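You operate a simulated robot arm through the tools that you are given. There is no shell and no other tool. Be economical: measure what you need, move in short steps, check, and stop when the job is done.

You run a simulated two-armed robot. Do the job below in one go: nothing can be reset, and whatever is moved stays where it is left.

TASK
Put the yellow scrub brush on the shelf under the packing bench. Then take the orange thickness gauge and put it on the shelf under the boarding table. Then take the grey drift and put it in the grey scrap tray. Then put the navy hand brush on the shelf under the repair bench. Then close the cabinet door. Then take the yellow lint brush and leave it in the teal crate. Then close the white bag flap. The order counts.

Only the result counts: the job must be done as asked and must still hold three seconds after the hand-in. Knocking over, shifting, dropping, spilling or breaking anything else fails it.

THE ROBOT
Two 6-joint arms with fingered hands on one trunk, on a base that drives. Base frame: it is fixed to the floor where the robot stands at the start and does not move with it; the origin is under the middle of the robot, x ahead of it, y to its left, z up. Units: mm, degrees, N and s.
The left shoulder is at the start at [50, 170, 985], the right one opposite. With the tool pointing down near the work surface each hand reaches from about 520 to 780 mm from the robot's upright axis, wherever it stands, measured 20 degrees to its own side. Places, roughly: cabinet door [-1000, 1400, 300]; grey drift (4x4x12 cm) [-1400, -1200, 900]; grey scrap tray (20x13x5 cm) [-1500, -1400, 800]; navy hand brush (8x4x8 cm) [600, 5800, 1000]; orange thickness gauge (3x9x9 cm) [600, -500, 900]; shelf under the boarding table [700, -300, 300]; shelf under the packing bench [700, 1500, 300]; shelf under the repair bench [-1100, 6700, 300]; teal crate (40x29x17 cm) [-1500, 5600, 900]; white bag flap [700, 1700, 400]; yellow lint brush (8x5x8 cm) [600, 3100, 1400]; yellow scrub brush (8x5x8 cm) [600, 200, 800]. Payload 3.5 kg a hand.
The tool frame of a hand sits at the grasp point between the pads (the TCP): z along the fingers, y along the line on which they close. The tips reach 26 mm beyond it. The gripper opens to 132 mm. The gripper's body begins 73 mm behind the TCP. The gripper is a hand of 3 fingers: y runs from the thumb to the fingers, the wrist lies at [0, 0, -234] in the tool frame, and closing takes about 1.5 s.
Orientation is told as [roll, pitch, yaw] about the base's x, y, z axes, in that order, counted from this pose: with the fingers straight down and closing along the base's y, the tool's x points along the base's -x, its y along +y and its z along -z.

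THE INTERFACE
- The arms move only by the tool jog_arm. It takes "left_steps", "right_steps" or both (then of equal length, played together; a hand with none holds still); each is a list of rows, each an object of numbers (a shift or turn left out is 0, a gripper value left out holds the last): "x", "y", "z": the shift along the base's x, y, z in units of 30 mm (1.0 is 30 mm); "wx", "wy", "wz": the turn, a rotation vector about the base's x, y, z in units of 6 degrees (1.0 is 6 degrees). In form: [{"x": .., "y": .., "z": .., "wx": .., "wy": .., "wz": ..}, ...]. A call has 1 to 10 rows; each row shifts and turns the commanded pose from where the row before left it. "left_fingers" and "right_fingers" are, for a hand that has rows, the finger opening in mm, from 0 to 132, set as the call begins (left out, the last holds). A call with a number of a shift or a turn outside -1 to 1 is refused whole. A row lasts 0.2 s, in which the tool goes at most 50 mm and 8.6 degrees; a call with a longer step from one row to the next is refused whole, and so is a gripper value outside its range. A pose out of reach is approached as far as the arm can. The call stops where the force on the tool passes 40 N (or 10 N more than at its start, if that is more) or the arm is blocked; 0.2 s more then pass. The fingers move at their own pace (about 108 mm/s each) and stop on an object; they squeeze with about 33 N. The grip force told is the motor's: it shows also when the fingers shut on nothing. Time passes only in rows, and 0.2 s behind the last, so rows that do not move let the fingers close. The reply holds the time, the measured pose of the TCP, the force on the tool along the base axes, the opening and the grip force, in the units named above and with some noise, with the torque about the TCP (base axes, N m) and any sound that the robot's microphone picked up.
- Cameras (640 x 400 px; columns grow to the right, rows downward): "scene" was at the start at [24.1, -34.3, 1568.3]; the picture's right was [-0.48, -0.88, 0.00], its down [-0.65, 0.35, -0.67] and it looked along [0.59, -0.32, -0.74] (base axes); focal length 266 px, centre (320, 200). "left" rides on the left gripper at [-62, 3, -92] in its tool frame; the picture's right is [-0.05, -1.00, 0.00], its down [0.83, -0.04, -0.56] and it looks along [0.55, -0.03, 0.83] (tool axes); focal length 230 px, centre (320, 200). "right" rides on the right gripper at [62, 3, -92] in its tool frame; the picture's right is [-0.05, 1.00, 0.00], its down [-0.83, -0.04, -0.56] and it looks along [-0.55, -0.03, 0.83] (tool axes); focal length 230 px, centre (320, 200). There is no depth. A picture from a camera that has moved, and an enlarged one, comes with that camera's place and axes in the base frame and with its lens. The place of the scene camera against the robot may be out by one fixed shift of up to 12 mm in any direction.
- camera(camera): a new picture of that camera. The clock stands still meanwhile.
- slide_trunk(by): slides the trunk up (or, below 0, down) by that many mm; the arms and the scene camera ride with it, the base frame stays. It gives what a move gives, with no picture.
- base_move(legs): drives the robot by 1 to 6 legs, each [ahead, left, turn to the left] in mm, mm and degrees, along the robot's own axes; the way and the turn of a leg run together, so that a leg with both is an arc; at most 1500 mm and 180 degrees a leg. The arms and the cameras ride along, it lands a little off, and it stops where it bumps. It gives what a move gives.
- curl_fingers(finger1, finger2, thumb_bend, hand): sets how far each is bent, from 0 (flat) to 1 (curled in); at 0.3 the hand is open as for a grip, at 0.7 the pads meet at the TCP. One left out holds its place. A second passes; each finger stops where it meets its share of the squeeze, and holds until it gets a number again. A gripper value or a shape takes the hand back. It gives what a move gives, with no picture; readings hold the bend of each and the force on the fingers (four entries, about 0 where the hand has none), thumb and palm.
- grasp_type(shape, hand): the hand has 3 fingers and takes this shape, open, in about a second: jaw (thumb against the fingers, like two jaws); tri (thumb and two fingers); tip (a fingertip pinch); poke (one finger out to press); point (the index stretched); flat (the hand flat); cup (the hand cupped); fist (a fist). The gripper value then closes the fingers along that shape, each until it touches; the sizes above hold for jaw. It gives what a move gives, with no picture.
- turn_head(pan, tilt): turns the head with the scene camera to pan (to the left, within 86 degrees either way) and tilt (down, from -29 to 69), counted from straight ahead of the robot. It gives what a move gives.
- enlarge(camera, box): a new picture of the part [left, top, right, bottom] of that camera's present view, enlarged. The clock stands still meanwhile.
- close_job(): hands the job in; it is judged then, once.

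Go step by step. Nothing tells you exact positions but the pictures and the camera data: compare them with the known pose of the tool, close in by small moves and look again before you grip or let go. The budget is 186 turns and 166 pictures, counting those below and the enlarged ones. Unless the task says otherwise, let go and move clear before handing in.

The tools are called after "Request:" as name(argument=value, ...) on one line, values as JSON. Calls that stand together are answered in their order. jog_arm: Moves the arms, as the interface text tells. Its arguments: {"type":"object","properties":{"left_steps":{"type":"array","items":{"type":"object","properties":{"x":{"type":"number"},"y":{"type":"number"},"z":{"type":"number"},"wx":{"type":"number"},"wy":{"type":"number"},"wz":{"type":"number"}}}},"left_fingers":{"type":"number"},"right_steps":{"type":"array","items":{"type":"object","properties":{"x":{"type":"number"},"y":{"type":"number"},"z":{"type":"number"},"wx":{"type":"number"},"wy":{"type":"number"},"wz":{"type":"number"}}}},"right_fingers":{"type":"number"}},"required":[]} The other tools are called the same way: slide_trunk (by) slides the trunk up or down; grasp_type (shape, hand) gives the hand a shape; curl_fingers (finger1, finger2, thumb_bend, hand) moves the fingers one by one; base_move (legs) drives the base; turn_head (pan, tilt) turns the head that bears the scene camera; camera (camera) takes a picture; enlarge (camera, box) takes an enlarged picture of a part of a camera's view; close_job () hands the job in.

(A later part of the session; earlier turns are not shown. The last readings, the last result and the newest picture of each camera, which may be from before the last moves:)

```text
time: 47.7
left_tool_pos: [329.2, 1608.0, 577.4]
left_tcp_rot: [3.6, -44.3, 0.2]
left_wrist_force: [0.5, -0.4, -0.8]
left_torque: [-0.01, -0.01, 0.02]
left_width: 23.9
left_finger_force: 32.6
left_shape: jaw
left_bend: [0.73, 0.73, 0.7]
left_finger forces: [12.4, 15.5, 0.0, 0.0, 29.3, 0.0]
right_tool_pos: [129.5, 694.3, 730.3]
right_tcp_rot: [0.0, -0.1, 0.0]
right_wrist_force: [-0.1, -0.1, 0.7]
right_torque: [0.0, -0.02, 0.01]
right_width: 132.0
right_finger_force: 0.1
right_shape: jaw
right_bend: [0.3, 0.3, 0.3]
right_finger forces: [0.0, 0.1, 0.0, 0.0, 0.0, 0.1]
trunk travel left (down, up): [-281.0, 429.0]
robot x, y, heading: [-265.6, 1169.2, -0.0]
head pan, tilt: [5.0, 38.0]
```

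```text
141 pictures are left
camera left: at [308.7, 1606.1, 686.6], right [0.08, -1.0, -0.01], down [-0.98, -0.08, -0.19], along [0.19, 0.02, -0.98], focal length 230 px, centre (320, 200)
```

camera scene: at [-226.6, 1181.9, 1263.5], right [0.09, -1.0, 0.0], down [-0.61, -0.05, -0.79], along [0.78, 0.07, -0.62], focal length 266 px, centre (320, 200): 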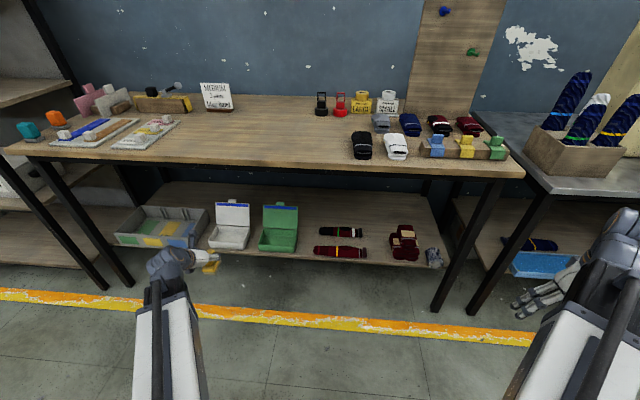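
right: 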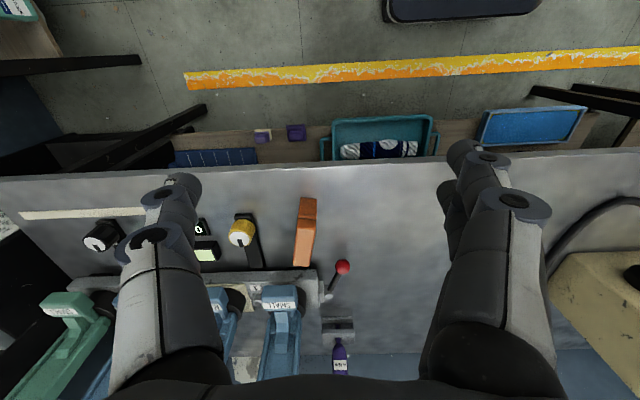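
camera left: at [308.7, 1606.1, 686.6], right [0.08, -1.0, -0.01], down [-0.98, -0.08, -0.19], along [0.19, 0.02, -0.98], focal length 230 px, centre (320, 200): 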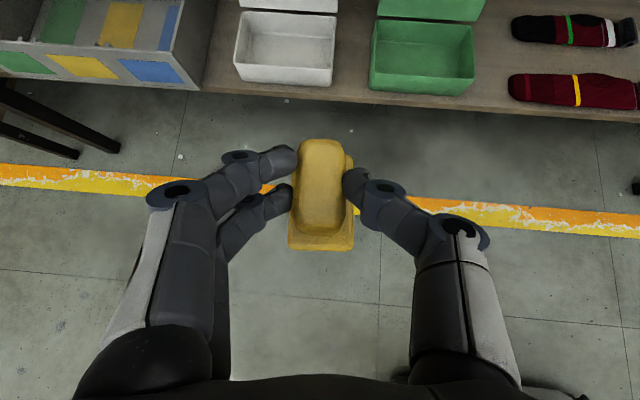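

The free gap on the shelf is between the sock bundles and the maroon pack, around y≈965. I drive to line the left hand up with it and lower further.

Request:
base_move(legs=[[0, -640, 0]])

Request:
slide_trunk(by=-130)

Request:
turn_head(pan=40, tilt=35)

Request:
camera(camera="scene")

Request:
camera(camera="left")

```text
time: 51.3
left_tool_pos: [327.1, 974.1, 578.3]
left_tcp_rot: [3.6, -44.4, 1.2]
left_wrist_force: [0.1, -0.2, -0.1]
left_torque: [0.0, 0.01, 0.0]
left_width: 23.9
left_finger_force: 33.4
left_shape: jaw
left_bend: [0.73, 0.73, 0.7]
left_finger forces: [12.5, 15.4, 0.0, 0.1, 29.3, 0.0]
right_tool_pos: [141.6, 59.4, 729.9]
right_tcp_rot: [0.0, 0.0, 0.8]
right_wrist_force: [-0.5, 0.5, -0.8]
right_torque: [-0.02, 0.0, 0.04]
right_width: 131.7
right_finger_force: 0.0
right_shape: jaw
right_bend: [0.3, 0.3, 0.3]
right_finger forces: [0.1, 0.0, 0.0, 0.1, 0.0, 0.0]
trunk travel left (down, up): [-281.0, 429.0]
robot x, y, heading: [-263.8, 529.6, 0.7]
head pan, tilt: [5.0, 38.0]
```

```text
time: 52.9
left_tool_pos: [326.7, 974.2, 447.0]
left_tcp_rot: [3.6, -44.4, 1.2]
left_wrist_force: [0.5, -0.1, 0.2]
left_torque: [-0.01, 0.02, 0.0]
left_width: 23.6
left_finger_force: 33.0
left_shape: jaw
left_bend: [0.73, 0.73, 0.7]
left_finger forces: [12.3, 15.3, 0.0, 0.1, 29.3, 0.0]
right_tool_pos: [140.9, 59.2, 599.9]
right_tcp_rot: [0.0, 0.0, 0.9]
right_wrist_force: [0.7, -0.9, -0.7]
right_torque: [0.0, -0.01, -0.04]
right_width: 132.3
right_finger_force: 0.0
right_shape: jaw
right_bend: [0.3, 0.3, 0.3]
right_finger forces: [0.1, 0.1, 0.0, 0.0, 0.0, 0.0]
trunk travel left (down, up): [-151.0, 559.0]
robot x, y, heading: [-264.2, 529.2, 0.7]
head pan, tilt: [5.0, 38.0]
```

```text
time: 53.9
left_tool_pos: [326.6, 974.4, 447.5]
left_tcp_rot: [3.6, -44.3, 1.1]
left_wrist_force: [-0.1, 0.1, -2.2]
left_torque: [0.0, 0.01, 0.0]
left_width: 23.8
left_finger_force: 32.9
left_shape: jaw
left_bend: [0.73, 0.73, 0.7]
left_finger forces: [12.2, 15.4, 0.0, 0.1, 29.2, 0.0]
right_tool_pos: [142.1, 58.4, 599.4]
right_tcp_rot: [0.0, 0.0, 0.9]
right_wrist_force: [0.8, -0.3, -1.0]
right_torque: [0.0, 0.03, 0.0]
right_width: 131.9
right_finger_force: 0.1
right_shape: jaw
right_bend: [0.3, 0.3, 0.3]
right_finger forces: [0.1, 0.0, 0.0, 0.0, 0.0, 0.0]
trunk travel left (down, up): [-151.0, 559.0]
robot x, y, heading: [-261.5, 530.8, 1.1]
head pan, tilt: [40.0, 35.0]
```

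```text
140 pictures are left
camera scene: at [-241.1, 589.4, 1138.1], right [0.65, -0.76, 0.0], down [-0.43, -0.38, -0.82], along [0.62, 0.54, -0.57], focal length 266 px, centre (320, 200)
```

scene: 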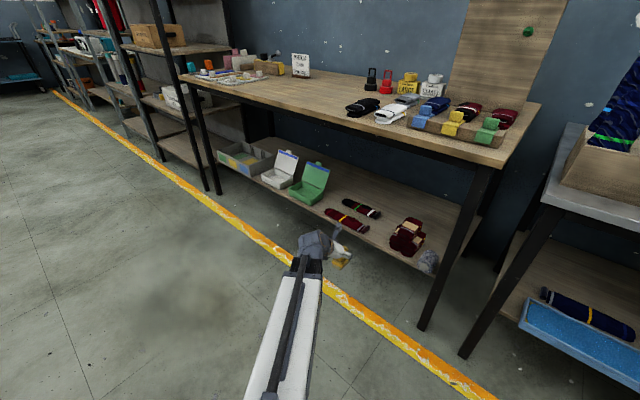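

```text
139 pictures are left
camera left: at [306.7, 973.1, 556.6], right [0.1, -0.99, -0.01], down [-0.98, -0.1, -0.19], along [0.19, 0.03, -0.98], focal length 230 px, centre (320, 200)
```

left: 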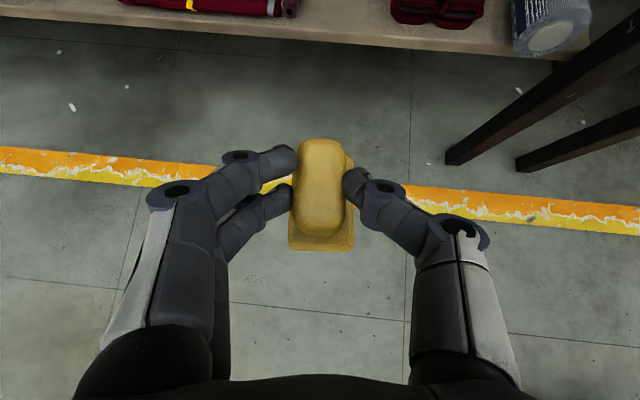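

The gap centre is at y≈974 in line with the brush; shelf top z≈285, front edge x≈590. Driving forward under the bench.

Request:
base_move(legs=[[290, 0, 0]])

Request:
camera(camera="left")

Request:
camera(camera="scene")

```text
time: 55.9
left_tool_pos: [615.6, 987.0, 447.9]
left_tcp_rot: [3.6, -44.4, 1.7]
left_wrist_force: [0.4, 0.7, -1.1]
left_torque: [0.03, 0.03, -0.01]
left_width: 23.9
left_finger_force: 33.3
left_shape: jaw
left_bend: [0.73, 0.73, 0.7]
left_finger forces: [12.3, 15.4, 0.0, 0.0, 29.1, 0.0]
right_tool_pos: [438.7, 69.6, 600.5]
right_tcp_rot: [0.0, 0.0, 1.4]
right_wrist_force: [0.1, -0.5, 0.3]
right_torque: [-0.01, 0.03, 0.02]
right_width: 131.7
right_finger_force: 0.0
right_shape: jaw
right_bend: [0.3, 0.3, 0.3]
right_finger forces: [0.0, 0.0, 0.0, 0.1, 0.0, 0.1]
trunk travel left (down, up): [-151.0, 559.0]
robot x, y, heading: [31.6, 537.9, 1.8]
head pan, tilt: [40.0, 35.0]
```

```text
138 pictures are left
camera left: at [595.6, 984.5, 556.6], right [0.11, -0.99, -0.01], down [-0.98, -0.11, -0.19], along [0.19, 0.03, -0.98], focal length 230 px, centre (320, 200)
```

left: 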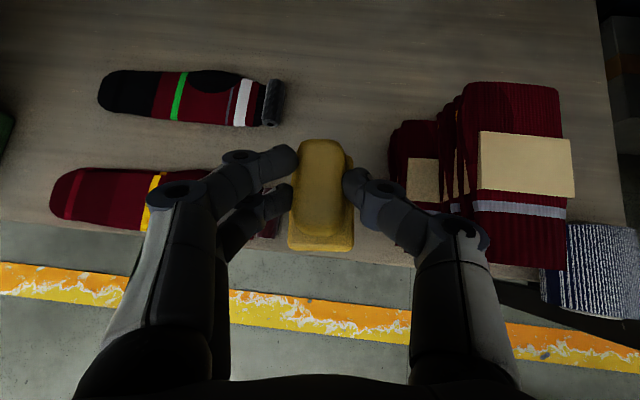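

```text
137 pictures are left
camera scene: at [51.5, 595.6, 1138.1], right [0.66, -0.75, 0.0], down [-0.43, -0.38, -0.82], along [0.61, 0.54, -0.57], focal length 266 px, centre (320, 200)
```

scene: 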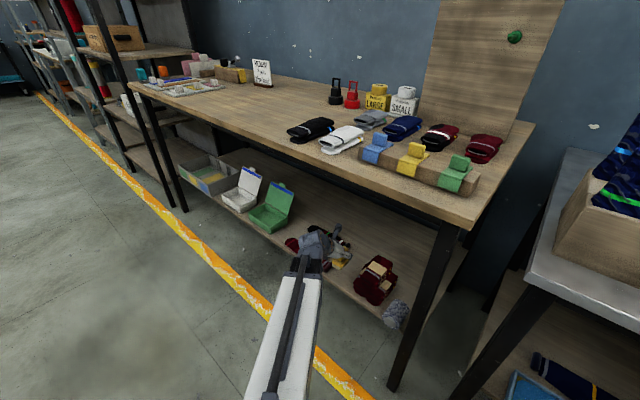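

There's ample free space; I move 55 mm deeper and lower toward the shelf.

Request:
jog_arm(left_steps=[{"x": 0.95, "y": -0.1}, {"x": 0.95}, {"z": -0.8}, {"z": -0.8}, {"z": -0.8}, {"z": -0.5}, {}])

Request:
camera(camera="left")

Request:
camera(camera="scene")

```text
time: 57.2
left_tool_pos: [675.0, 985.4, 376.2]
left_tcp_rot: [3.9, -45.5, 1.6]
left_wrist_force: [-4.7, -3.6, 22.2]
left_torque: [0.09, -0.31, -0.03]
left_width: 26.9
left_finger_force: 32.8
left_shape: jaw
left_bend: [0.75, 0.74, 0.71]
left_finger forces: [21.1, 15.6, 0.0, 0.0, 35.9, 0.0]
right_tool_pos: [438.8, 66.8, 600.9]
right_tcp_rot: [0.0, -0.1, 1.3]
right_wrist_force: [-0.3, -1.0, 0.1]
right_torque: [-0.03, 0.01, -0.02]
right_width: 132.1
right_finger_force: 0.1
right_shape: jaw
right_bend: [0.3, 0.3, 0.3]
right_finger forces: [0.0, 0.0, 0.0, 0.0, 0.0, 0.1]
trunk travel left (down, up): [-151.0, 559.0]
robot x, y, heading: [26.0, 532.1, 1.4]
head pan, tilt: [40.0, 35.0]
stopped in row 6 (left hand): the force on the tool passed its limit at 48 N (the readings are from after the stop); the commanded pose is now the measured one
```

```text
136 pictures are left
camera left: at [653.1, 981.6, 485.1], right [0.11, -0.99, -0.01], down [-0.97, -0.11, -0.21], along [0.2, 0.04, -0.98], focal length 230 px, centre (320, 200)
```

left: 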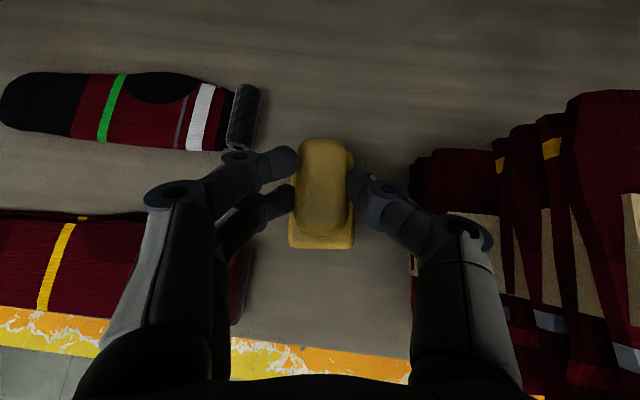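

```text
135 pictures are left
camera scene: at [49.7, 594.3, 1138.5], right [0.66, -0.75, 0.0], down [-0.43, -0.38, -0.82], along [0.61, 0.54, -0.57], focal length 266 px, centre (320, 200)
```

scene: 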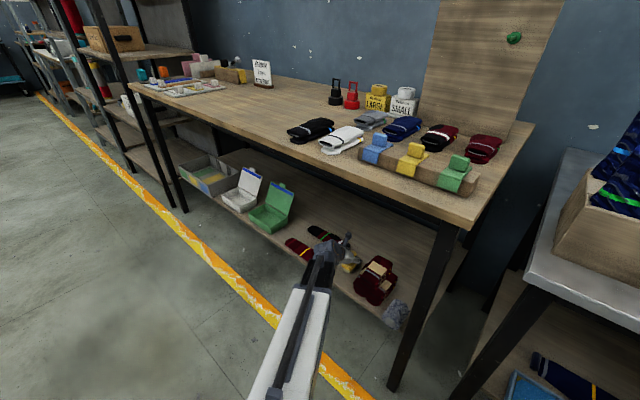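

Contact came at z=376, a bit higher than I estimated. I check what is touching before letting go.

Request:
enlarge(camera="scene", box=[270, 200, 430, 300])

Request:
enlarge(camera="left", box=[220, 110, 460, 260])

```text
4.00 times, centred on (350, 250) of scene
camera zoom: at [49.7, 594.3, 1138.5], right [0.66, -0.75, 0.0], down [-0.43, -0.38, -0.82], along [0.61, 0.54, -0.57], focal length 1064 px, centre (200, 0)
```

zoom: 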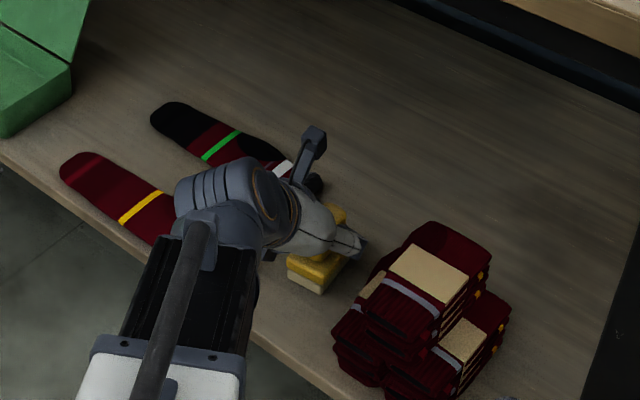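

```text
2.67 times, centred on (340, 185) of left
camera zoom: at [653.1, 981.6, 485.1], right [0.11, -0.99, -0.01], down [-0.97, -0.11, -0.21], along [0.2, 0.04, -0.98], focal length 614 px, centre (267, 240)
```

zoom: 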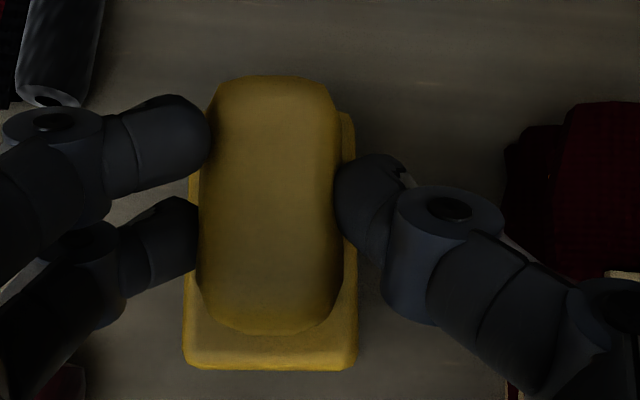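

The force acts almost straight under the brush, so it rests on the shelf. I ease off slightly and open the fingers.

Request:
jog_arm(left_steps=[{"z": 0.06}, {}])

Request:
jog_arm(left_steps=[{}, {}, {}, {}], left_fingers=56)

Request:
enlarge(camera="left", box=[160, 90, 480, 290])

```text
time: 57.8
left_tool_pos: [675.2, 983.3, 377.4]
left_tcp_rot: [3.9, -45.2, 1.5]
left_wrist_force: [0.5, -1.7, 22.9]
left_torque: [0.1, -0.34, 0.0]
left_width: 27.0
left_finger_force: 33.0
left_shape: jaw
left_bend: [0.75, 0.74, 0.71]
left_finger forces: [21.4, 15.8, 0.0, 0.0, 35.0, 0.0]
right_tool_pos: [437.9, 67.8, 599.8]
right_tcp_rot: [0.1, -0.1, 1.4]
right_wrist_force: [0.3, 0.4, -0.2]
right_torque: [0.0, -0.02, -0.03]
right_width: 131.8
right_finger_force: 0.0
right_shape: jaw
right_bend: [0.3, 0.3, 0.3]
right_finger forces: [0.0, 0.0, 0.1, 0.0, 0.1, 0.0]
trunk travel left (down, up): [-151.0, 559.0]
robot x, y, heading: [30.0, 533.3, 1.5]
head pan, tilt: [40.0, 35.0]
```

```text
time: 58.8
left_tool_pos: [674.9, 985.2, 374.5]
left_tcp_rot: [3.9, -45.1, 1.7]
left_wrist_force: [0.8, 0.2, 0.2]
left_torque: [0.01, 0.02, 0.02]
left_width: 55.7
left_finger_force: 0.0
left_shape: jaw
left_bend: [0.73, 0.73, 0.7]
left_finger forces: [0.1, 0.0, 0.0, 0.0, 0.0, 0.0]
right_tool_pos: [438.3, 68.4, 600.3]
right_tcp_rot: [0.0, 0.0, 1.4]
right_wrist_force: [-0.1, 0.5, -0.6]
right_torque: [0.0, 0.01, -0.03]
right_width: 132.2
right_finger_force: 0.1
right_shape: jaw
right_bend: [0.3, 0.3, 0.3]
right_finger forces: [0.1, 0.0, 0.1, 0.0, 0.0, 0.1]
trunk travel left (down, up): [-151.0, 559.0]
robot x, y, heading: [28.9, 536.6, 1.3]
head pan, tilt: [40.0, 35.0]
```

```text
2.00 times, centred on (320, 190) of left
camera zoom: at [653.2, 981.8, 482.4], right [0.11, -0.99, -0.01], down [-0.97, -0.11, -0.2], along [0.2, 0.03, -0.98], focal length 460 px, centre (320, 220)
```

zoom: 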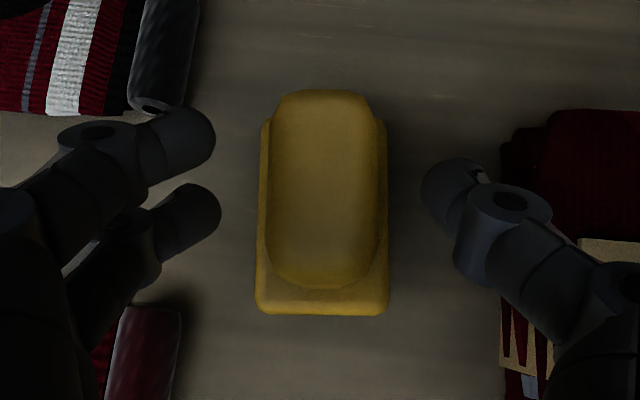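

The brush stands upright on the shelf. I retract up and back, then drive out.

Request:
jog_arm(left_steps=[{"x": -0.5, "z": 0.6}, {"x": -0.5, "z": 0.6}, {"x": -0.7, "z": 0.8}, {"x": -0.7, "z": 0.7}, {"x": -0.7, "z": 0.5}])

Request:
base_move(legs=[[-290, 0, -1.3]])

Request:
slide_trunk(by=400)

Request:
camera(camera="scene")

```text
time: 60.0
left_tool_pos: [581.2, 983.8, 468.6]
left_tcp_rot: [3.8, -45.2, 1.7]
left_wrist_force: [0.2, 0.3, -0.3]
left_torque: [-0.03, 0.0, 0.01]
left_width: 55.4
left_finger_force: 0.0
left_shape: jaw
left_bend: [0.73, 0.73, 0.7]
left_finger forces: [0.0, 0.0, 0.0, 0.0, 0.0, 0.0]
right_tool_pos: [438.1, 67.4, 599.2]
right_tcp_rot: [-0.1, 0.0, 1.4]
right_wrist_force: [0.1, 0.0, 0.1]
right_torque: [0.01, -0.02, 0.0]
right_width: 131.9
right_finger_force: 0.0
right_shape: jaw
right_bend: [0.3, 0.3, 0.3]
right_finger forces: [0.1, 0.1, 0.1, 0.0, 0.0, 0.1]
trunk travel left (down, up): [-151.0, 559.0]
robot x, y, heading: [32.7, 531.1, 1.4]
head pan, tilt: [40.0, 35.0]
```

```text
time: 62.0
left_tool_pos: [306.1, 969.6, 468.2]
left_tcp_rot: [3.8, -45.1, 0.7]
left_wrist_force: [0.1, 0.5, 0.2]
left_torque: [0.0, -0.01, -0.02]
left_width: 55.5
left_finger_force: 0.0
left_shape: jaw
left_bend: [0.73, 0.73, 0.7]
left_finger forces: [0.0, 0.0, 0.0, 0.1, 0.0, 0.1]
right_tool_pos: [146.6, 57.3, 600.0]
right_tcp_rot: [0.0, 0.0, 0.3]
right_wrist_force: [-1.1, 0.8, -0.6]
right_torque: [-0.01, -0.01, 0.01]
right_width: 131.7
right_finger_force: 0.1
right_shape: jaw
right_bend: [0.3, 0.3, 0.3]
right_finger forces: [0.0, 0.0, 0.0, 0.0, 0.0, 0.1]
trunk travel left (down, up): [-151.0, 559.0]
robot x, y, heading: [-252.9, 531.9, 0.5]
head pan, tilt: [40.0, 35.0]
```

```text
time: 65.8
left_tool_pos: [306.8, 969.2, 868.0]
left_tcp_rot: [3.7, -45.1, 0.5]
left_wrist_force: [0.9, -0.9, -0.2]
left_torque: [0.0, -0.02, -0.01]
left_width: 55.4
left_finger_force: 0.0
left_shape: jaw
left_bend: [0.73, 0.73, 0.7]
left_finger forces: [0.0, 0.0, 0.1, 0.1, 0.0, 0.0]
right_tool_pos: [146.1, 54.8, 1001.1]
right_tcp_rot: [0.0, 0.0, 0.4]
right_wrist_force: [1.0, 0.0, 0.6]
right_torque: [0.0, -0.01, -0.02]
right_width: 132.1
right_finger_force: 0.0
right_shape: jaw
right_bend: [0.3, 0.3, 0.3]
right_finger forces: [0.0, 0.0, 0.0, 0.0, 0.0, 0.0]
trunk travel left (down, up): [-551.0, 159.0]
robot x, y, heading: [-251.9, 530.3, 0.2]
head pan, tilt: [40.0, 35.0]
```

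```text
131 pictures are left
camera scene: at [-231.8, 590.5, 1538.0], right [0.65, -0.76, 0.0], down [-0.44, -0.37, -0.82], along [0.62, 0.53, -0.57], focal length 266 px, centre (320, 200)
```

scene: 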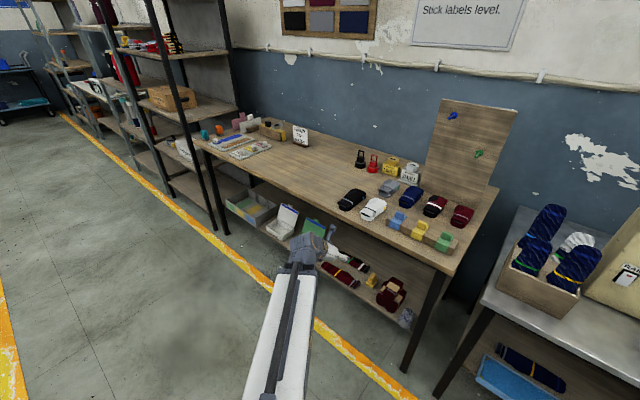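

The brush stands on the shelf. Next is the orange gauge: I bring the left hand toward the centre and drive along to the gauge.

Request:
jog_arm(left_steps=[{"y": -1}, {"y": -1}, {"y": -1}, {"y": -1}, {"y": -1}, {"y": -1}, {"y": -1}, {"wx": -0.3, "wz": -0.3}], left_fingers=90)

Request:
base_move(legs=[[0, -1230, 0]])

Request:
slide_trunk(by=140)

Request:
turn_head(pan=10, tilt=45)

Request:
camera(camera="scene")

Request:
camera(camera="left")

```text
time: 67.6
left_tool_pos: [374.8, 791.5, 862.9]
left_tcp_rot: [1.2, -45.1, 0.7]
left_wrist_force: [0.0, 0.3, 0.0]
left_torque: [0.0, 0.0, -0.03]
left_width: 89.6
left_finger_force: 0.1
left_shape: jaw
left_bend: [0.69, 0.69, 0.66]
left_finger forces: [0.1, 0.0, 0.0, 0.1, 0.1, 0.0]
left hand out of reach, approached as far as the arm can: row 1, 2, 3, 4, 5, 6, 7
right_tool_pos: [146.0, 57.5, 999.6]
right_tcp_rot: [0.0, 0.0, 0.3]
right_wrist_force: [-1.0, 0.3, -0.3]
right_torque: [0.02, -0.03, 0.02]
right_width: 131.5
right_finger_force: 0.1
right_shape: jaw
right_bend: [0.3, 0.3, 0.3]
right_finger forces: [0.0, 0.0, 0.0, 0.0, 0.1, 0.1]
trunk travel left (down, up): [-551.0, 159.0]
robot x, y, heading: [-258.0, 530.1, 0.5]
head pan, tilt: [40.0, 35.0]
```

```text
time: 73.8
left_tool_pos: [382.7, -419.3, 862.3]
left_tcp_rot: [1.3, -45.1, 0.7]
left_wrist_force: [0.6, 0.2, 0.0]
left_torque: [0.0, 0.04, -0.02]
left_width: 89.8
left_finger_force: 0.0
left_shape: jaw
left_bend: [0.69, 0.69, 0.66]
left_finger forces: [0.1, 0.0, 0.1, 0.0, 0.0, 0.0]
right_tool_pos: [153.3, -1154.4, 1000.6]
right_tcp_rot: [0.0, 0.0, 0.3]
right_wrist_force: [0.2, 0.1, -0.7]
right_torque: [-0.01, -0.01, 0.02]
right_width: 131.9
right_finger_force: 0.1
right_shape: jaw
right_bend: [0.3, 0.3, 0.3]
right_finger forces: [0.0, 0.0, 0.0, 0.1, 0.0, 0.0]
trunk travel left (down, up): [-551.0, 159.0]
robot x, y, heading: [-243.7, -678.2, 0.2]
head pan, tilt: [40.0, 35.0]
```

```text
time: 75.4
left_tool_pos: [383.2, -420.0, 1002.9]
left_tcp_rot: [1.3, -45.2, 0.6]
left_wrist_force: [0.8, -1.2, 0.4]
left_torque: [-0.05, 0.0, 0.01]
left_width: 89.6
left_finger_force: 0.1
left_shape: jaw
left_bend: [0.69, 0.69, 0.66]
left_finger forces: [0.1, 0.0, 0.1, 0.1, 0.0, 0.1]
right_tool_pos: [153.1, -1152.5, 1140.3]
right_tcp_rot: [0.0, 0.0, 0.3]
right_wrist_force: [0.0, -0.4, 0.3]
right_torque: [-0.04, 0.04, -0.04]
right_width: 132.0
right_finger_force: 0.1
right_shape: jaw
right_bend: [0.3, 0.3, 0.3]
right_finger forces: [0.0, 0.1, 0.1, 0.0, 0.0, 0.0]
trunk travel left (down, up): [-691.0, 19.0]
robot x, y, heading: [-242.5, -678.0, 0.3]
head pan, tilt: [40.0, 35.0]
```

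```text
time: 76.4
left_tool_pos: [383.0, -419.2, 1001.9]
left_tcp_rot: [1.3, -45.1, 0.6]
left_wrist_force: [0.6, -0.1, 0.5]
left_torque: [-0.01, 0.0, 0.01]
left_width: 89.3
left_finger_force: 0.0
left_shape: jaw
left_bend: [0.69, 0.69, 0.66]
left_finger forces: [0.1, 0.1, 0.0, 0.1, 0.0, 0.0]
right_tool_pos: [153.7, -1155.0, 1140.3]
right_tcp_rot: [0.0, -0.1, 0.3]
right_wrist_force: [-1.1, -0.2, 0.4]
right_torque: [0.01, -0.05, -0.03]
right_width: 131.9
right_finger_force: 0.0
right_shape: jaw
right_bend: [0.3, 0.3, 0.3]
right_finger forces: [0.0, 0.0, 0.0, 0.1, 0.0, 0.1]
trunk travel left (down, up): [-691.0, 19.0]
robot x, y, heading: [-247.9, -676.0, 0.2]
head pan, tilt: [10.0, 45.0]
```

```text
130 pictures are left
camera scene: at [-211.4, -661.4, 1663.3], right [0.18, -0.98, 0.0], down [-0.7, -0.13, -0.71], along [0.7, 0.13, -0.71], focal length 266 px, centre (320, 200)
```

scene: 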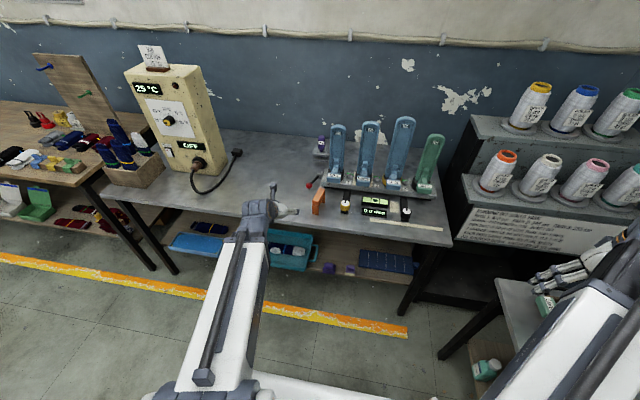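

```text
129 pictures are left
camera left: at [361.8, -417.4, 1111.3], right [0.06, -1.0, 0.02], down [-0.98, -0.06, -0.2], along [0.2, -0.01, -0.98], focal length 230 px, centre (320, 200)
```

left: 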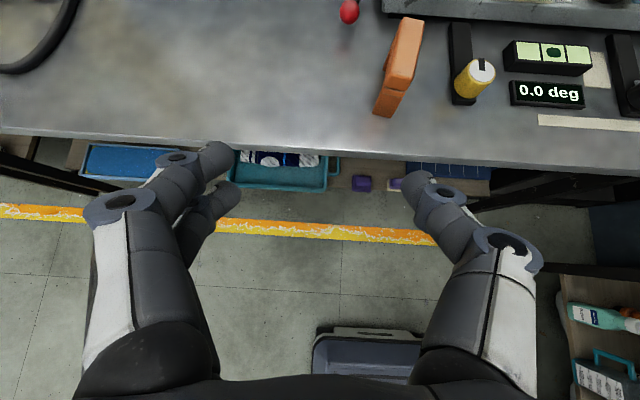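

Request:
enlarge(camera="left", box=[320, 0, 520, 125])

Request:
enlarge(camera="scene", box=[280, 130, 440, 290])

```text
3.20 times, centred on (420, 62) of left
camera zoom: at [361.8, -417.4, 1111.3], right [0.06, -1.0, 0.02], down [-0.98, -0.06, -0.2], along [0.2, -0.01, -0.98], focal length 736 px, centre (0, 640)
```

zoom: 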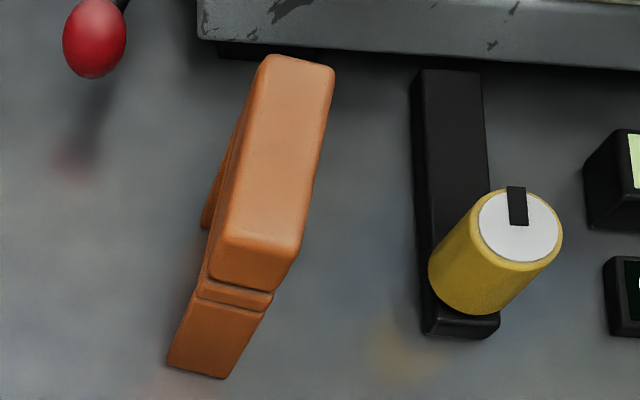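

```text
2.50 times, centred on (360, 210) of scene
camera zoom: at [-211.4, -661.4, 1663.3], right [0.18, -0.98, 0.0], down [-0.7, -0.13, -0.71], along [0.7, 0.13, -0.71], focal length 665 px, centre (220, 175)
```

zoom: 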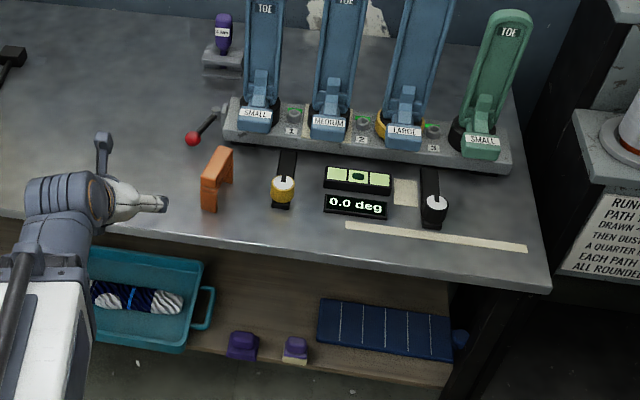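

The gauge is an inverted U, centre ≈[573, -501], top z≈907, yawed about -12°. I turn the left hand to match, narrow the opening, and drive closer.

Request:
jog_arm(left_steps=[{"wz": -1}, {"wz": -1.0}, {"wx": -0.15}], left_fingers=64)

Request:
base_move(legs=[[110, -72, 0]])

Request:
camera(camera="left")

Request:
enlarge(camera="left", box=[220, 0, 420, 200])

```text
time: 77.2
left_tool_pos: [385.2, -418.5, 1002.0]
left_tcp_rot: [0.0, -45.2, -10.6]
left_wrist_force: [0.7, 0.4, 0.2]
left_torque: [0.01, -0.01, 0.0]
left_width: 64.5
left_finger_force: 0.0
left_shape: jaw
left_bend: [0.73, 0.73, 0.7]
left_finger forces: [0.0, 0.1, 0.1, 0.0, 0.1, 0.1]
right_tool_pos: [152.4, -1153.6, 1139.9]
right_tcp_rot: [0.1, 0.0, 0.2]
right_wrist_force: [-0.5, 0.6, -0.1]
right_torque: [0.01, 0.0, -0.01]
right_width: 132.0
right_finger_force: 0.2
right_shape: jaw
right_bend: [0.3, 0.3, 0.3]
right_finger forces: [0.0, 0.1, 0.1, 0.0, 0.0, 0.0]
trunk travel left (down, up): [-691.0, 19.0]
robot x, y, heading: [-245.9, -678.4, 0.3]
head pan, tilt: [10.0, 45.0]
```

```text
time: 78.5
left_tool_pos: [494.9, -488.7, 1001.4]
left_tcp_rot: [0.0, -45.2, -10.4]
left_wrist_force: [0.8, -0.5, -0.4]
left_torque: [-0.02, -0.01, 0.01]
left_width: 64.6
left_finger_force: 0.1
left_shape: jaw
left_bend: [0.73, 0.73, 0.7]
left_finger forces: [0.1, 0.1, 0.0, 0.0, 0.1, 0.1]
right_tool_pos: [263.2, -1221.7, 1139.6]
right_tcp_rot: [0.0, 0.1, 0.3]
right_wrist_force: [0.6, -0.4, -0.7]
right_torque: [0.02, 0.02, 0.03]
right_width: 131.9
right_finger_force: 0.0
right_shape: jaw
right_bend: [0.3, 0.3, 0.3]
right_finger forces: [0.1, 0.1, 0.1, 0.1, 0.0, 0.1]
trunk travel left (down, up): [-691.0, 19.0]
robot x, y, heading: [-141.1, -748.1, 0.4]
head pan, tilt: [10.0, 45.0]
```

```text
126 pictures are left
camera left: at [472.9, -480.4, 1110.9], right [-0.15, -0.99, 0.04], down [-0.97, 0.14, -0.2], along [0.19, -0.06, -0.98], focal length 230 px, centre (320, 200)
```

left: 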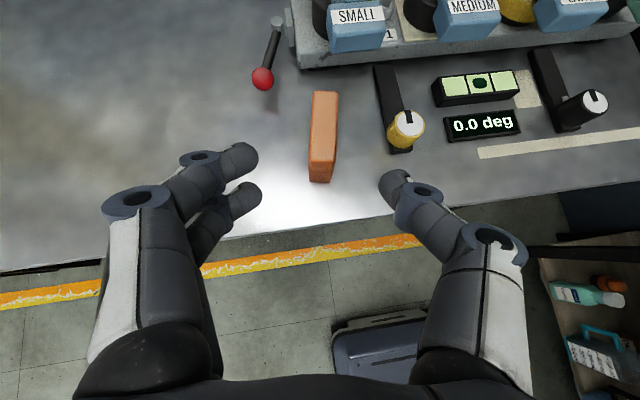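

```text
2.00 times, centred on (320, 100) of left
camera zoom: at [472.9, -480.4, 1110.9], right [-0.15, -0.99, 0.04], down [-0.97, 0.14, -0.2], along [0.19, -0.06, -0.98], focal length 460 px, centre (320, 400)
```

zoom: 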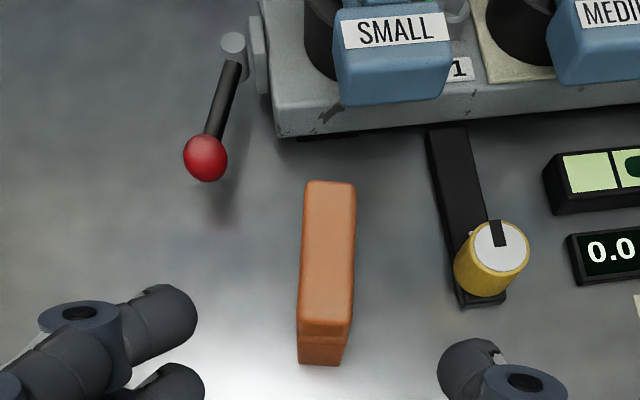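

Triangulated: gauge top z≈888, near end x≈555, far end x≈635, along a -12° line. I go down and forward to straddle the near half.

Request:
jog_arm(left_steps=[{"z": -0.95}, {"z": -0.95}, {"x": 0.6, "y": -0.13, "z": -0.6}, {"x": 0.6, "y": -0.13, "z": -0.6}, {"x": 0.6, "y": -0.13, "z": -0.6}, {}])

Request:
enlarge(camera="left", box=[160, 60, 480, 260])

Request:
enlarge(camera="scene", box=[240, 150, 400, 250])

```text
time: 79.8
left_tool_pos: [547.8, -501.1, 890.6]
left_tcp_rot: [0.0, -45.3, -10.4]
left_wrist_force: [0.3, -0.2, 0.6]
left_torque: [-0.05, -0.02, -0.01]
left_width: 64.8
left_finger_force: 0.0
left_shape: jaw
left_bend: [0.73, 0.73, 0.7]
left_finger forces: [0.1, 0.1, 0.0, 0.0, 0.0, 0.0]
right_tool_pos: [262.6, -1220.6, 1139.9]
right_tcp_rot: [0.0, -0.1, 0.4]
right_wrist_force: [-0.5, 0.1, 0.2]
right_torque: [0.03, 0.01, 0.03]
right_width: 132.2
right_finger_force: 0.1
right_shape: jaw
right_bend: [0.3, 0.3, 0.3]
right_finger forces: [0.0, 0.1, 0.0, 0.0, 0.0, 0.0]
trunk travel left (down, up): [-691.0, 19.0]
robot x, y, heading: [-137.4, -747.7, 0.3]
head pan, tilt: [10.0, 45.0]
```

```text
2.00 times, centred on (320, 160) of left
camera zoom: at [527.4, -492.7, 999.0], right [-0.15, -0.99, 0.04], down [-0.97, 0.14, -0.2], along [0.19, -0.06, -0.98], focal length 460 px, centre (320, 280)
```

zoom: 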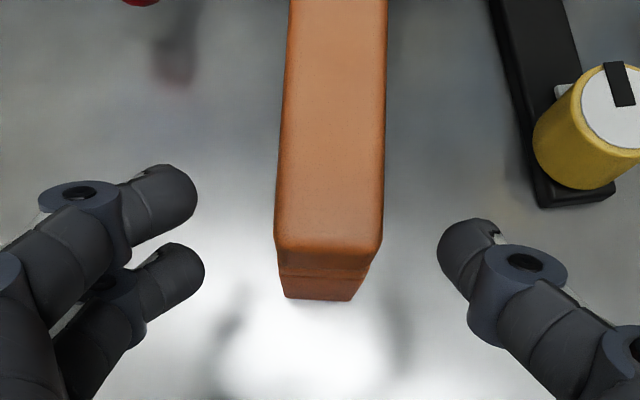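

```text
4.00 times, centred on (320, 200) of scene
camera zoom: at [-102.9, -730.6, 1663.3], right [0.18, -0.98, 0.0], down [-0.7, -0.13, -0.71], along [0.7, 0.13, -0.71], focal length 1064 px, centre (320, 200)
```

zoom: 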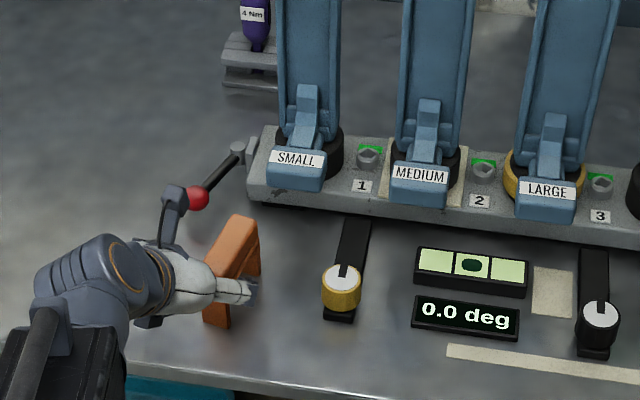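

Slight correction, then final approach and grip.

Request:
jog_arm(left_steps=[{"x": 0.42, "y": -0.12, "z": -0.38}, {"x": 0.42, "y": -0.12, "z": -0.38}, {}])

Request:
jog_arm(left_steps=[{}, {}, {}, {}, {}, {}], left_fingers=0)

Request:
enlarge(camera="left", box=[160, 60, 480, 260])

```text
time: 80.7
left_tool_pos: [572.9, -506.9, 868.4]
left_tcp_rot: [0.0, -45.3, -10.5]
left_wrist_force: [0.7, 0.2, 0.1]
left_torque: [-0.01, 0.02, 0.0]
left_width: 64.5
left_finger_force: 0.1
left_shape: jaw
left_bend: [0.73, 0.73, 0.7]
left_finger forces: [0.0, 0.1, 0.0, 0.0, 0.1, 0.0]
right_tool_pos: [262.5, -1220.7, 1140.3]
right_tcp_rot: [0.0, 0.0, 0.3]
right_wrist_force: [0.4, 0.6, 1.0]
right_torque: [0.02, 0.02, -0.01]
right_width: 132.0
right_finger_force: 0.1
right_shape: jaw
right_bend: [0.3, 0.3, 0.3]
right_finger forces: [0.0, 0.1, 0.0, 0.0, 0.0, 0.0]
trunk travel left (down, up): [-691.0, 19.0]
robot x, y, heading: [-133.4, -751.4, 0.3]
head pan, tilt: [10.0, 45.0]
```

```text
time: 82.0
left_tool_pos: [573.4, -509.1, 868.7]
left_tcp_rot: [0.1, -45.1, -10.5]
left_wrist_force: [-0.3, 0.4, 0.3]
left_torque: [0.02, -0.02, -0.01]
left_width: 24.1
left_finger_force: 32.8
left_shape: jaw
left_bend: [0.73, 0.73, 0.7]
left_finger forces: [14.7, 15.0, 0.1, 0.0, 29.8, 0.1]
right_tool_pos: [262.2, -1221.1, 1140.1]
right_tcp_rot: [0.0, 0.0, 0.3]
right_wrist_force: [0.3, 0.0, 0.1]
right_torque: [-0.04, -0.01, 0.05]
right_width: 131.7
right_finger_force: 0.0
right_shape: jaw
right_bend: [0.3, 0.3, 0.3]
right_finger forces: [0.0, 0.0, 0.0, 0.1, 0.0, 0.0]
trunk travel left (down, up): [-691.0, 19.0]
robot x, y, heading: [-141.1, -752.2, 0.2]
head pan, tilt: [10.0, 45.0]
```

```text
2.00 times, centred on (320, 160) of left
camera zoom: at [552.0, -500.1, 977.6], right [-0.15, -0.99, 0.04], down [-0.97, 0.14, -0.2], along [0.19, -0.06, -0.98], focal length 460 px, centre (320, 280)
```

zoom: 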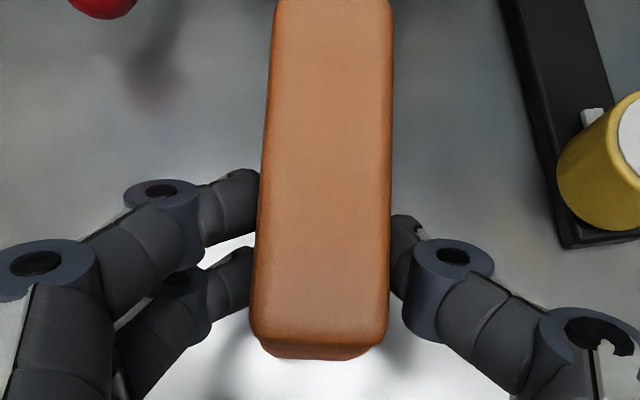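

Gripped. Lifting straight up, backing away, then lowering to see the shelf under the boarding table.

Request:
jog_arm(left_steps=[{"z": 0.7}, {"z": 0.8}, {"z": 0.8}, {}])

Request:
base_move(legs=[[-200, 0, 0]])

Request:
slide_trunk(by=-400)

Request:
turn_head(pan=15, tilt=35)

Request:
camera(camera="scene")

Request:
camera(camera="left")

```text
time: 83.0
left_tool_pos: [573.1, -508.2, 937.1]
left_tcp_rot: [-0.1, -45.2, -10.6]
left_wrist_force: [-0.3, 0.5, -1.0]
left_torque: [0.01, 0.02, 0.0]
left_width: 24.1
left_finger_force: 32.3
left_shape: jaw
left_bend: [0.73, 0.73, 0.7]
left_finger forces: [14.8, 15.0, 0.1, 0.0, 29.9, 0.1]
right_tool_pos: [262.4, -1222.1, 1140.1]
right_tcp_rot: [0.0, 0.0, 0.3]
right_wrist_force: [-0.6, -1.2, 0.4]
right_torque: [0.02, -0.03, -0.01]
right_width: 132.0
right_finger_force: 0.0
right_shape: jaw
right_bend: [0.3, 0.3, 0.3]
right_finger forces: [0.1, 0.0, 0.0, 0.0, 0.0, 0.0]
trunk travel left (down, up): [-691.0, 19.0]
robot x, y, heading: [-137.4, -749.5, 0.2]
head pan, tilt: [10.0, 45.0]
```

```text
time: 84.7
left_tool_pos: [369.9, -509.6, 938.0]
left_tcp_rot: [0.0, -45.3, -10.5]
left_wrist_force: [-0.1, -0.1, -0.7]
left_torque: [0.03, 0.02, 0.01]
left_width: 24.3
left_finger_force: 33.3
left_shape: jaw
left_bend: [0.73, 0.73, 0.7]
left_finger forces: [14.8, 14.9, 0.0, 0.0, 29.8, 0.0]
right_tool_pos: [59.0, -1222.6, 1139.6]
right_tcp_rot: [0.0, 0.0, 0.2]
right_wrist_force: [-0.5, 0.0, 0.2]
right_torque: [0.0, 0.01, 0.04]
right_width: 131.8
right_finger_force: 0.0
right_shape: jaw
right_bend: [0.3, 0.3, 0.3]
right_finger forces: [0.0, 0.0, 0.1, 0.1, 0.1, 0.0]
trunk travel left (down, up): [-691.0, 19.0]
robot x, y, heading: [-338.1, -750.6, 0.5]
head pan, tilt: [10.0, 45.0]
```

```text
time: 87.4
left_tool_pos: [371.6, -508.4, 611.6]
left_tcp_rot: [0.0, -45.2, -10.6]
left_wrist_force: [0.1, -0.3, -0.7]
left_torque: [0.0, 0.01, -0.04]
left_width: 23.9
left_finger_force: 33.2
left_shape: jaw
left_bend: [0.73, 0.73, 0.7]
left_finger forces: [14.7, 15.0, 0.0, 0.0, 29.9, 0.1]
right_tool_pos: [60.4, -1221.3, 820.4]
right_tcp_rot: [-0.4, -0.3, 0.3]
right_wrist_force: [-1.9, 7.5, 21.3]
right_torque: [-1.54, 0.02, -0.16]
right_width: 131.9
right_finger_force: 0.1
right_shape: jaw
right_bend: [0.3, 0.3, 0.29]
right_finger forces: [0.1, 0.1, 0.0, 0.0, 20.9, 0.0]
trunk travel left (down, up): [-366.0, 344.0]
robot x, y, heading: [-338.4, -748.5, 0.4]
head pan, tilt: [10.0, 45.0]
stopped: the force on the tool passed its limit at 56 N (the readings are from after the stop); the commanded pose is now the measured one
```

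```text
time: 88.2
left_tool_pos: [370.3, -507.7, 613.0]
left_tcp_rot: [-0.1, -45.2, -10.4]
left_wrist_force: [-0.1, -0.3, -0.4]
left_torque: [-0.03, 0.01, -0.02]
left_width: 24.2
left_finger_force: 33.5
left_shape: jaw
left_bend: [0.73, 0.73, 0.7]
left_finger forces: [14.8, 15.1, 0.0, 0.0, 29.9, 0.0]
right_tool_pos: [60.7, -1222.1, 820.9]
right_tcp_rot: [-0.3, -0.3, 0.4]
right_wrist_force: [-2.2, 8.8, 27.1]
right_torque: [-2.1, 0.09, -0.21]
right_width: 131.9
right_finger_force: 0.0
right_shape: jaw
right_bend: [0.3, 0.3, 0.29]
right_finger forces: [0.0, 0.0, 0.0, 0.0, 27.5, 0.0]
trunk travel left (down, up): [-366.0, 344.0]
robot x, y, heading: [-338.5, -746.8, 0.2]
head pan, tilt: [15.0, 35.0]
```

```text
121 pictures are left
camera scene: at [-301.0, -720.7, 1352.9], right [0.26, -0.96, 0.0], down [-0.55, -0.15, -0.82], along [0.79, 0.22, -0.57], focal length 266 px, centre (320, 200)
```

scene: 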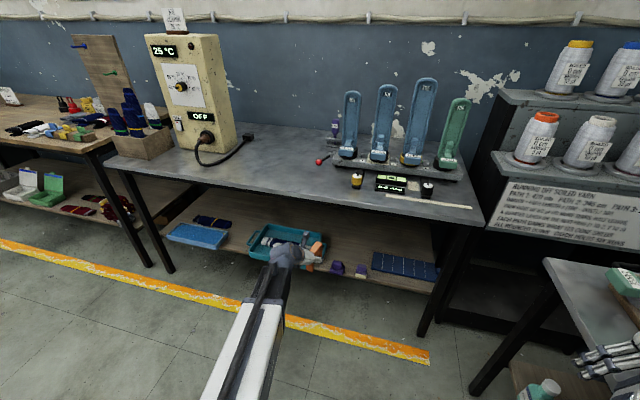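

```text
120 pictures are left
camera left: at [349.8, -500.3, 720.5], right [-0.15, -0.99, 0.04], down [-0.97, 0.14, -0.2], along [0.19, -0.07, -0.98], focal length 230 px, centre (320, 200)
```

left: 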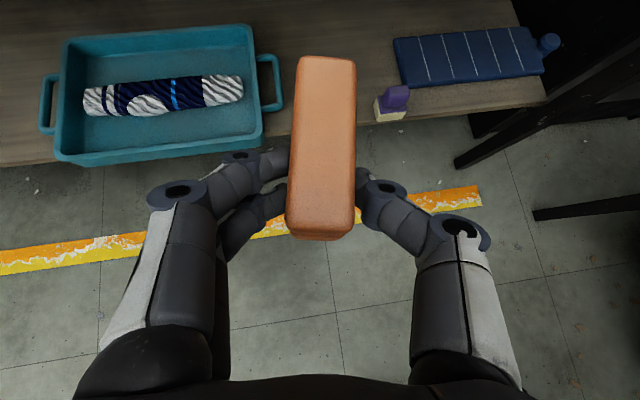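

My right hand touched the neighbouring table while lowering. I check it before moving.

Request:
camera(camera="right")

```text
119 pictures are left
camera right: at [-2.8, -1217.9, 912.6], right [0.04, 1.0, -0.01], down [0.83, -0.03, 0.56], along [0.56, -0.03, -0.83], focal length 230 px, centre (320, 200)
```

right: 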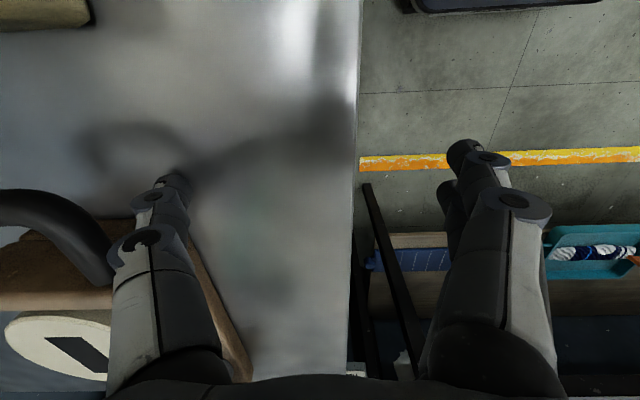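

The right thumb merely rests on bare table top. I raise slightly, bring the right hand in toward the robot, and shift the left hand inward.

Request:
slide_trunk(by=60)

Request:
jog_arm(left_steps=[{"y": -0.5}, {"y": -0.5}, {"y": -0.5}, {"y": -0.5}, {"y": -0.5}, {}, {}, {}], right_steps=[{"x": 0.5, "y": 1}, {"x": 0.5, "y": 1}, {"x": 0.5, "y": 1}, {"x": 0.5, "y": 1}, {"y": 1}, {"y": 1}, {"y": 1}, {}])

Request:
camera(camera="right")

```text
time: 89.2
left_tool_pos: [372.3, -509.9, 671.1]
left_tcp_rot: [-0.1, -45.1, -10.6]
left_wrist_force: [0.0, 0.2, -1.5]
left_torque: [-0.03, 0.03, 0.04]
left_width: 23.9
left_finger_force: 33.2
left_shape: jaw
left_bend: [0.73, 0.73, 0.7]
left_finger forces: [14.8, 15.1, 0.0, 0.0, 29.8, 0.1]
right_tool_pos: [60.7, -1222.0, 878.1]
right_tcp_rot: [-0.2, -0.2, 0.4]
right_wrist_force: [0.8, -0.5, -0.4]
right_torque: [0.0, 0.0, 0.02]
right_width: 131.9
right_finger_force: 0.0
right_shape: jaw
right_bend: [0.3, 0.3, 0.3]
right_finger forces: [0.0, 0.0, 0.0, 0.0, 0.0, 0.0]
trunk travel left (down, up): [-426.0, 284.0]
robot x, y, heading: [-340.8, -749.6, 0.5]
head pan, tilt: [15.0, 35.0]
```

```text
time: 91.0
left_tool_pos: [370.6, -584.9, 671.9]
left_tcp_rot: [-0.1, -45.1, -10.5]
left_wrist_force: [-0.4, -0.6, 0.0]
left_torque: [0.01, 0.05, 0.03]
left_width: 24.0
left_finger_force: 33.3
left_shape: jaw
left_bend: [0.73, 0.73, 0.7]
left_finger forces: [15.0, 15.0, 0.0, 0.1, 29.9, 0.0]
right_tool_pos: [120.9, -1011.6, 878.1]
right_tcp_rot: [-0.2, -0.2, 0.5]
right_wrist_force: [0.2, -1.3, 0.1]
right_torque: [0.01, 0.01, 0.02]
right_width: 132.0
right_finger_force: 0.1
right_shape: jaw
right_bend: [0.3, 0.3, 0.3]
right_finger forces: [0.1, 0.1, 0.0, 0.0, 0.0, 0.1]
trunk travel left (down, up): [-426.0, 284.0]
robot x, y, heading: [-339.5, -752.3, 0.3]
head pan, tilt: [15.0, 35.0]
```

```text
118 pictures are left
camera right: at [58.4, -1008.6, 971.0], right [0.05, 1.0, 0.0], down [0.83, -0.04, 0.56], along [0.56, -0.03, -0.83], focal length 230 px, centre (320, 200)
```

right: 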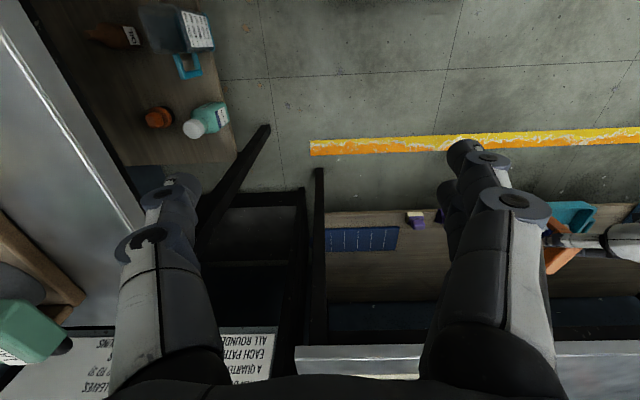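

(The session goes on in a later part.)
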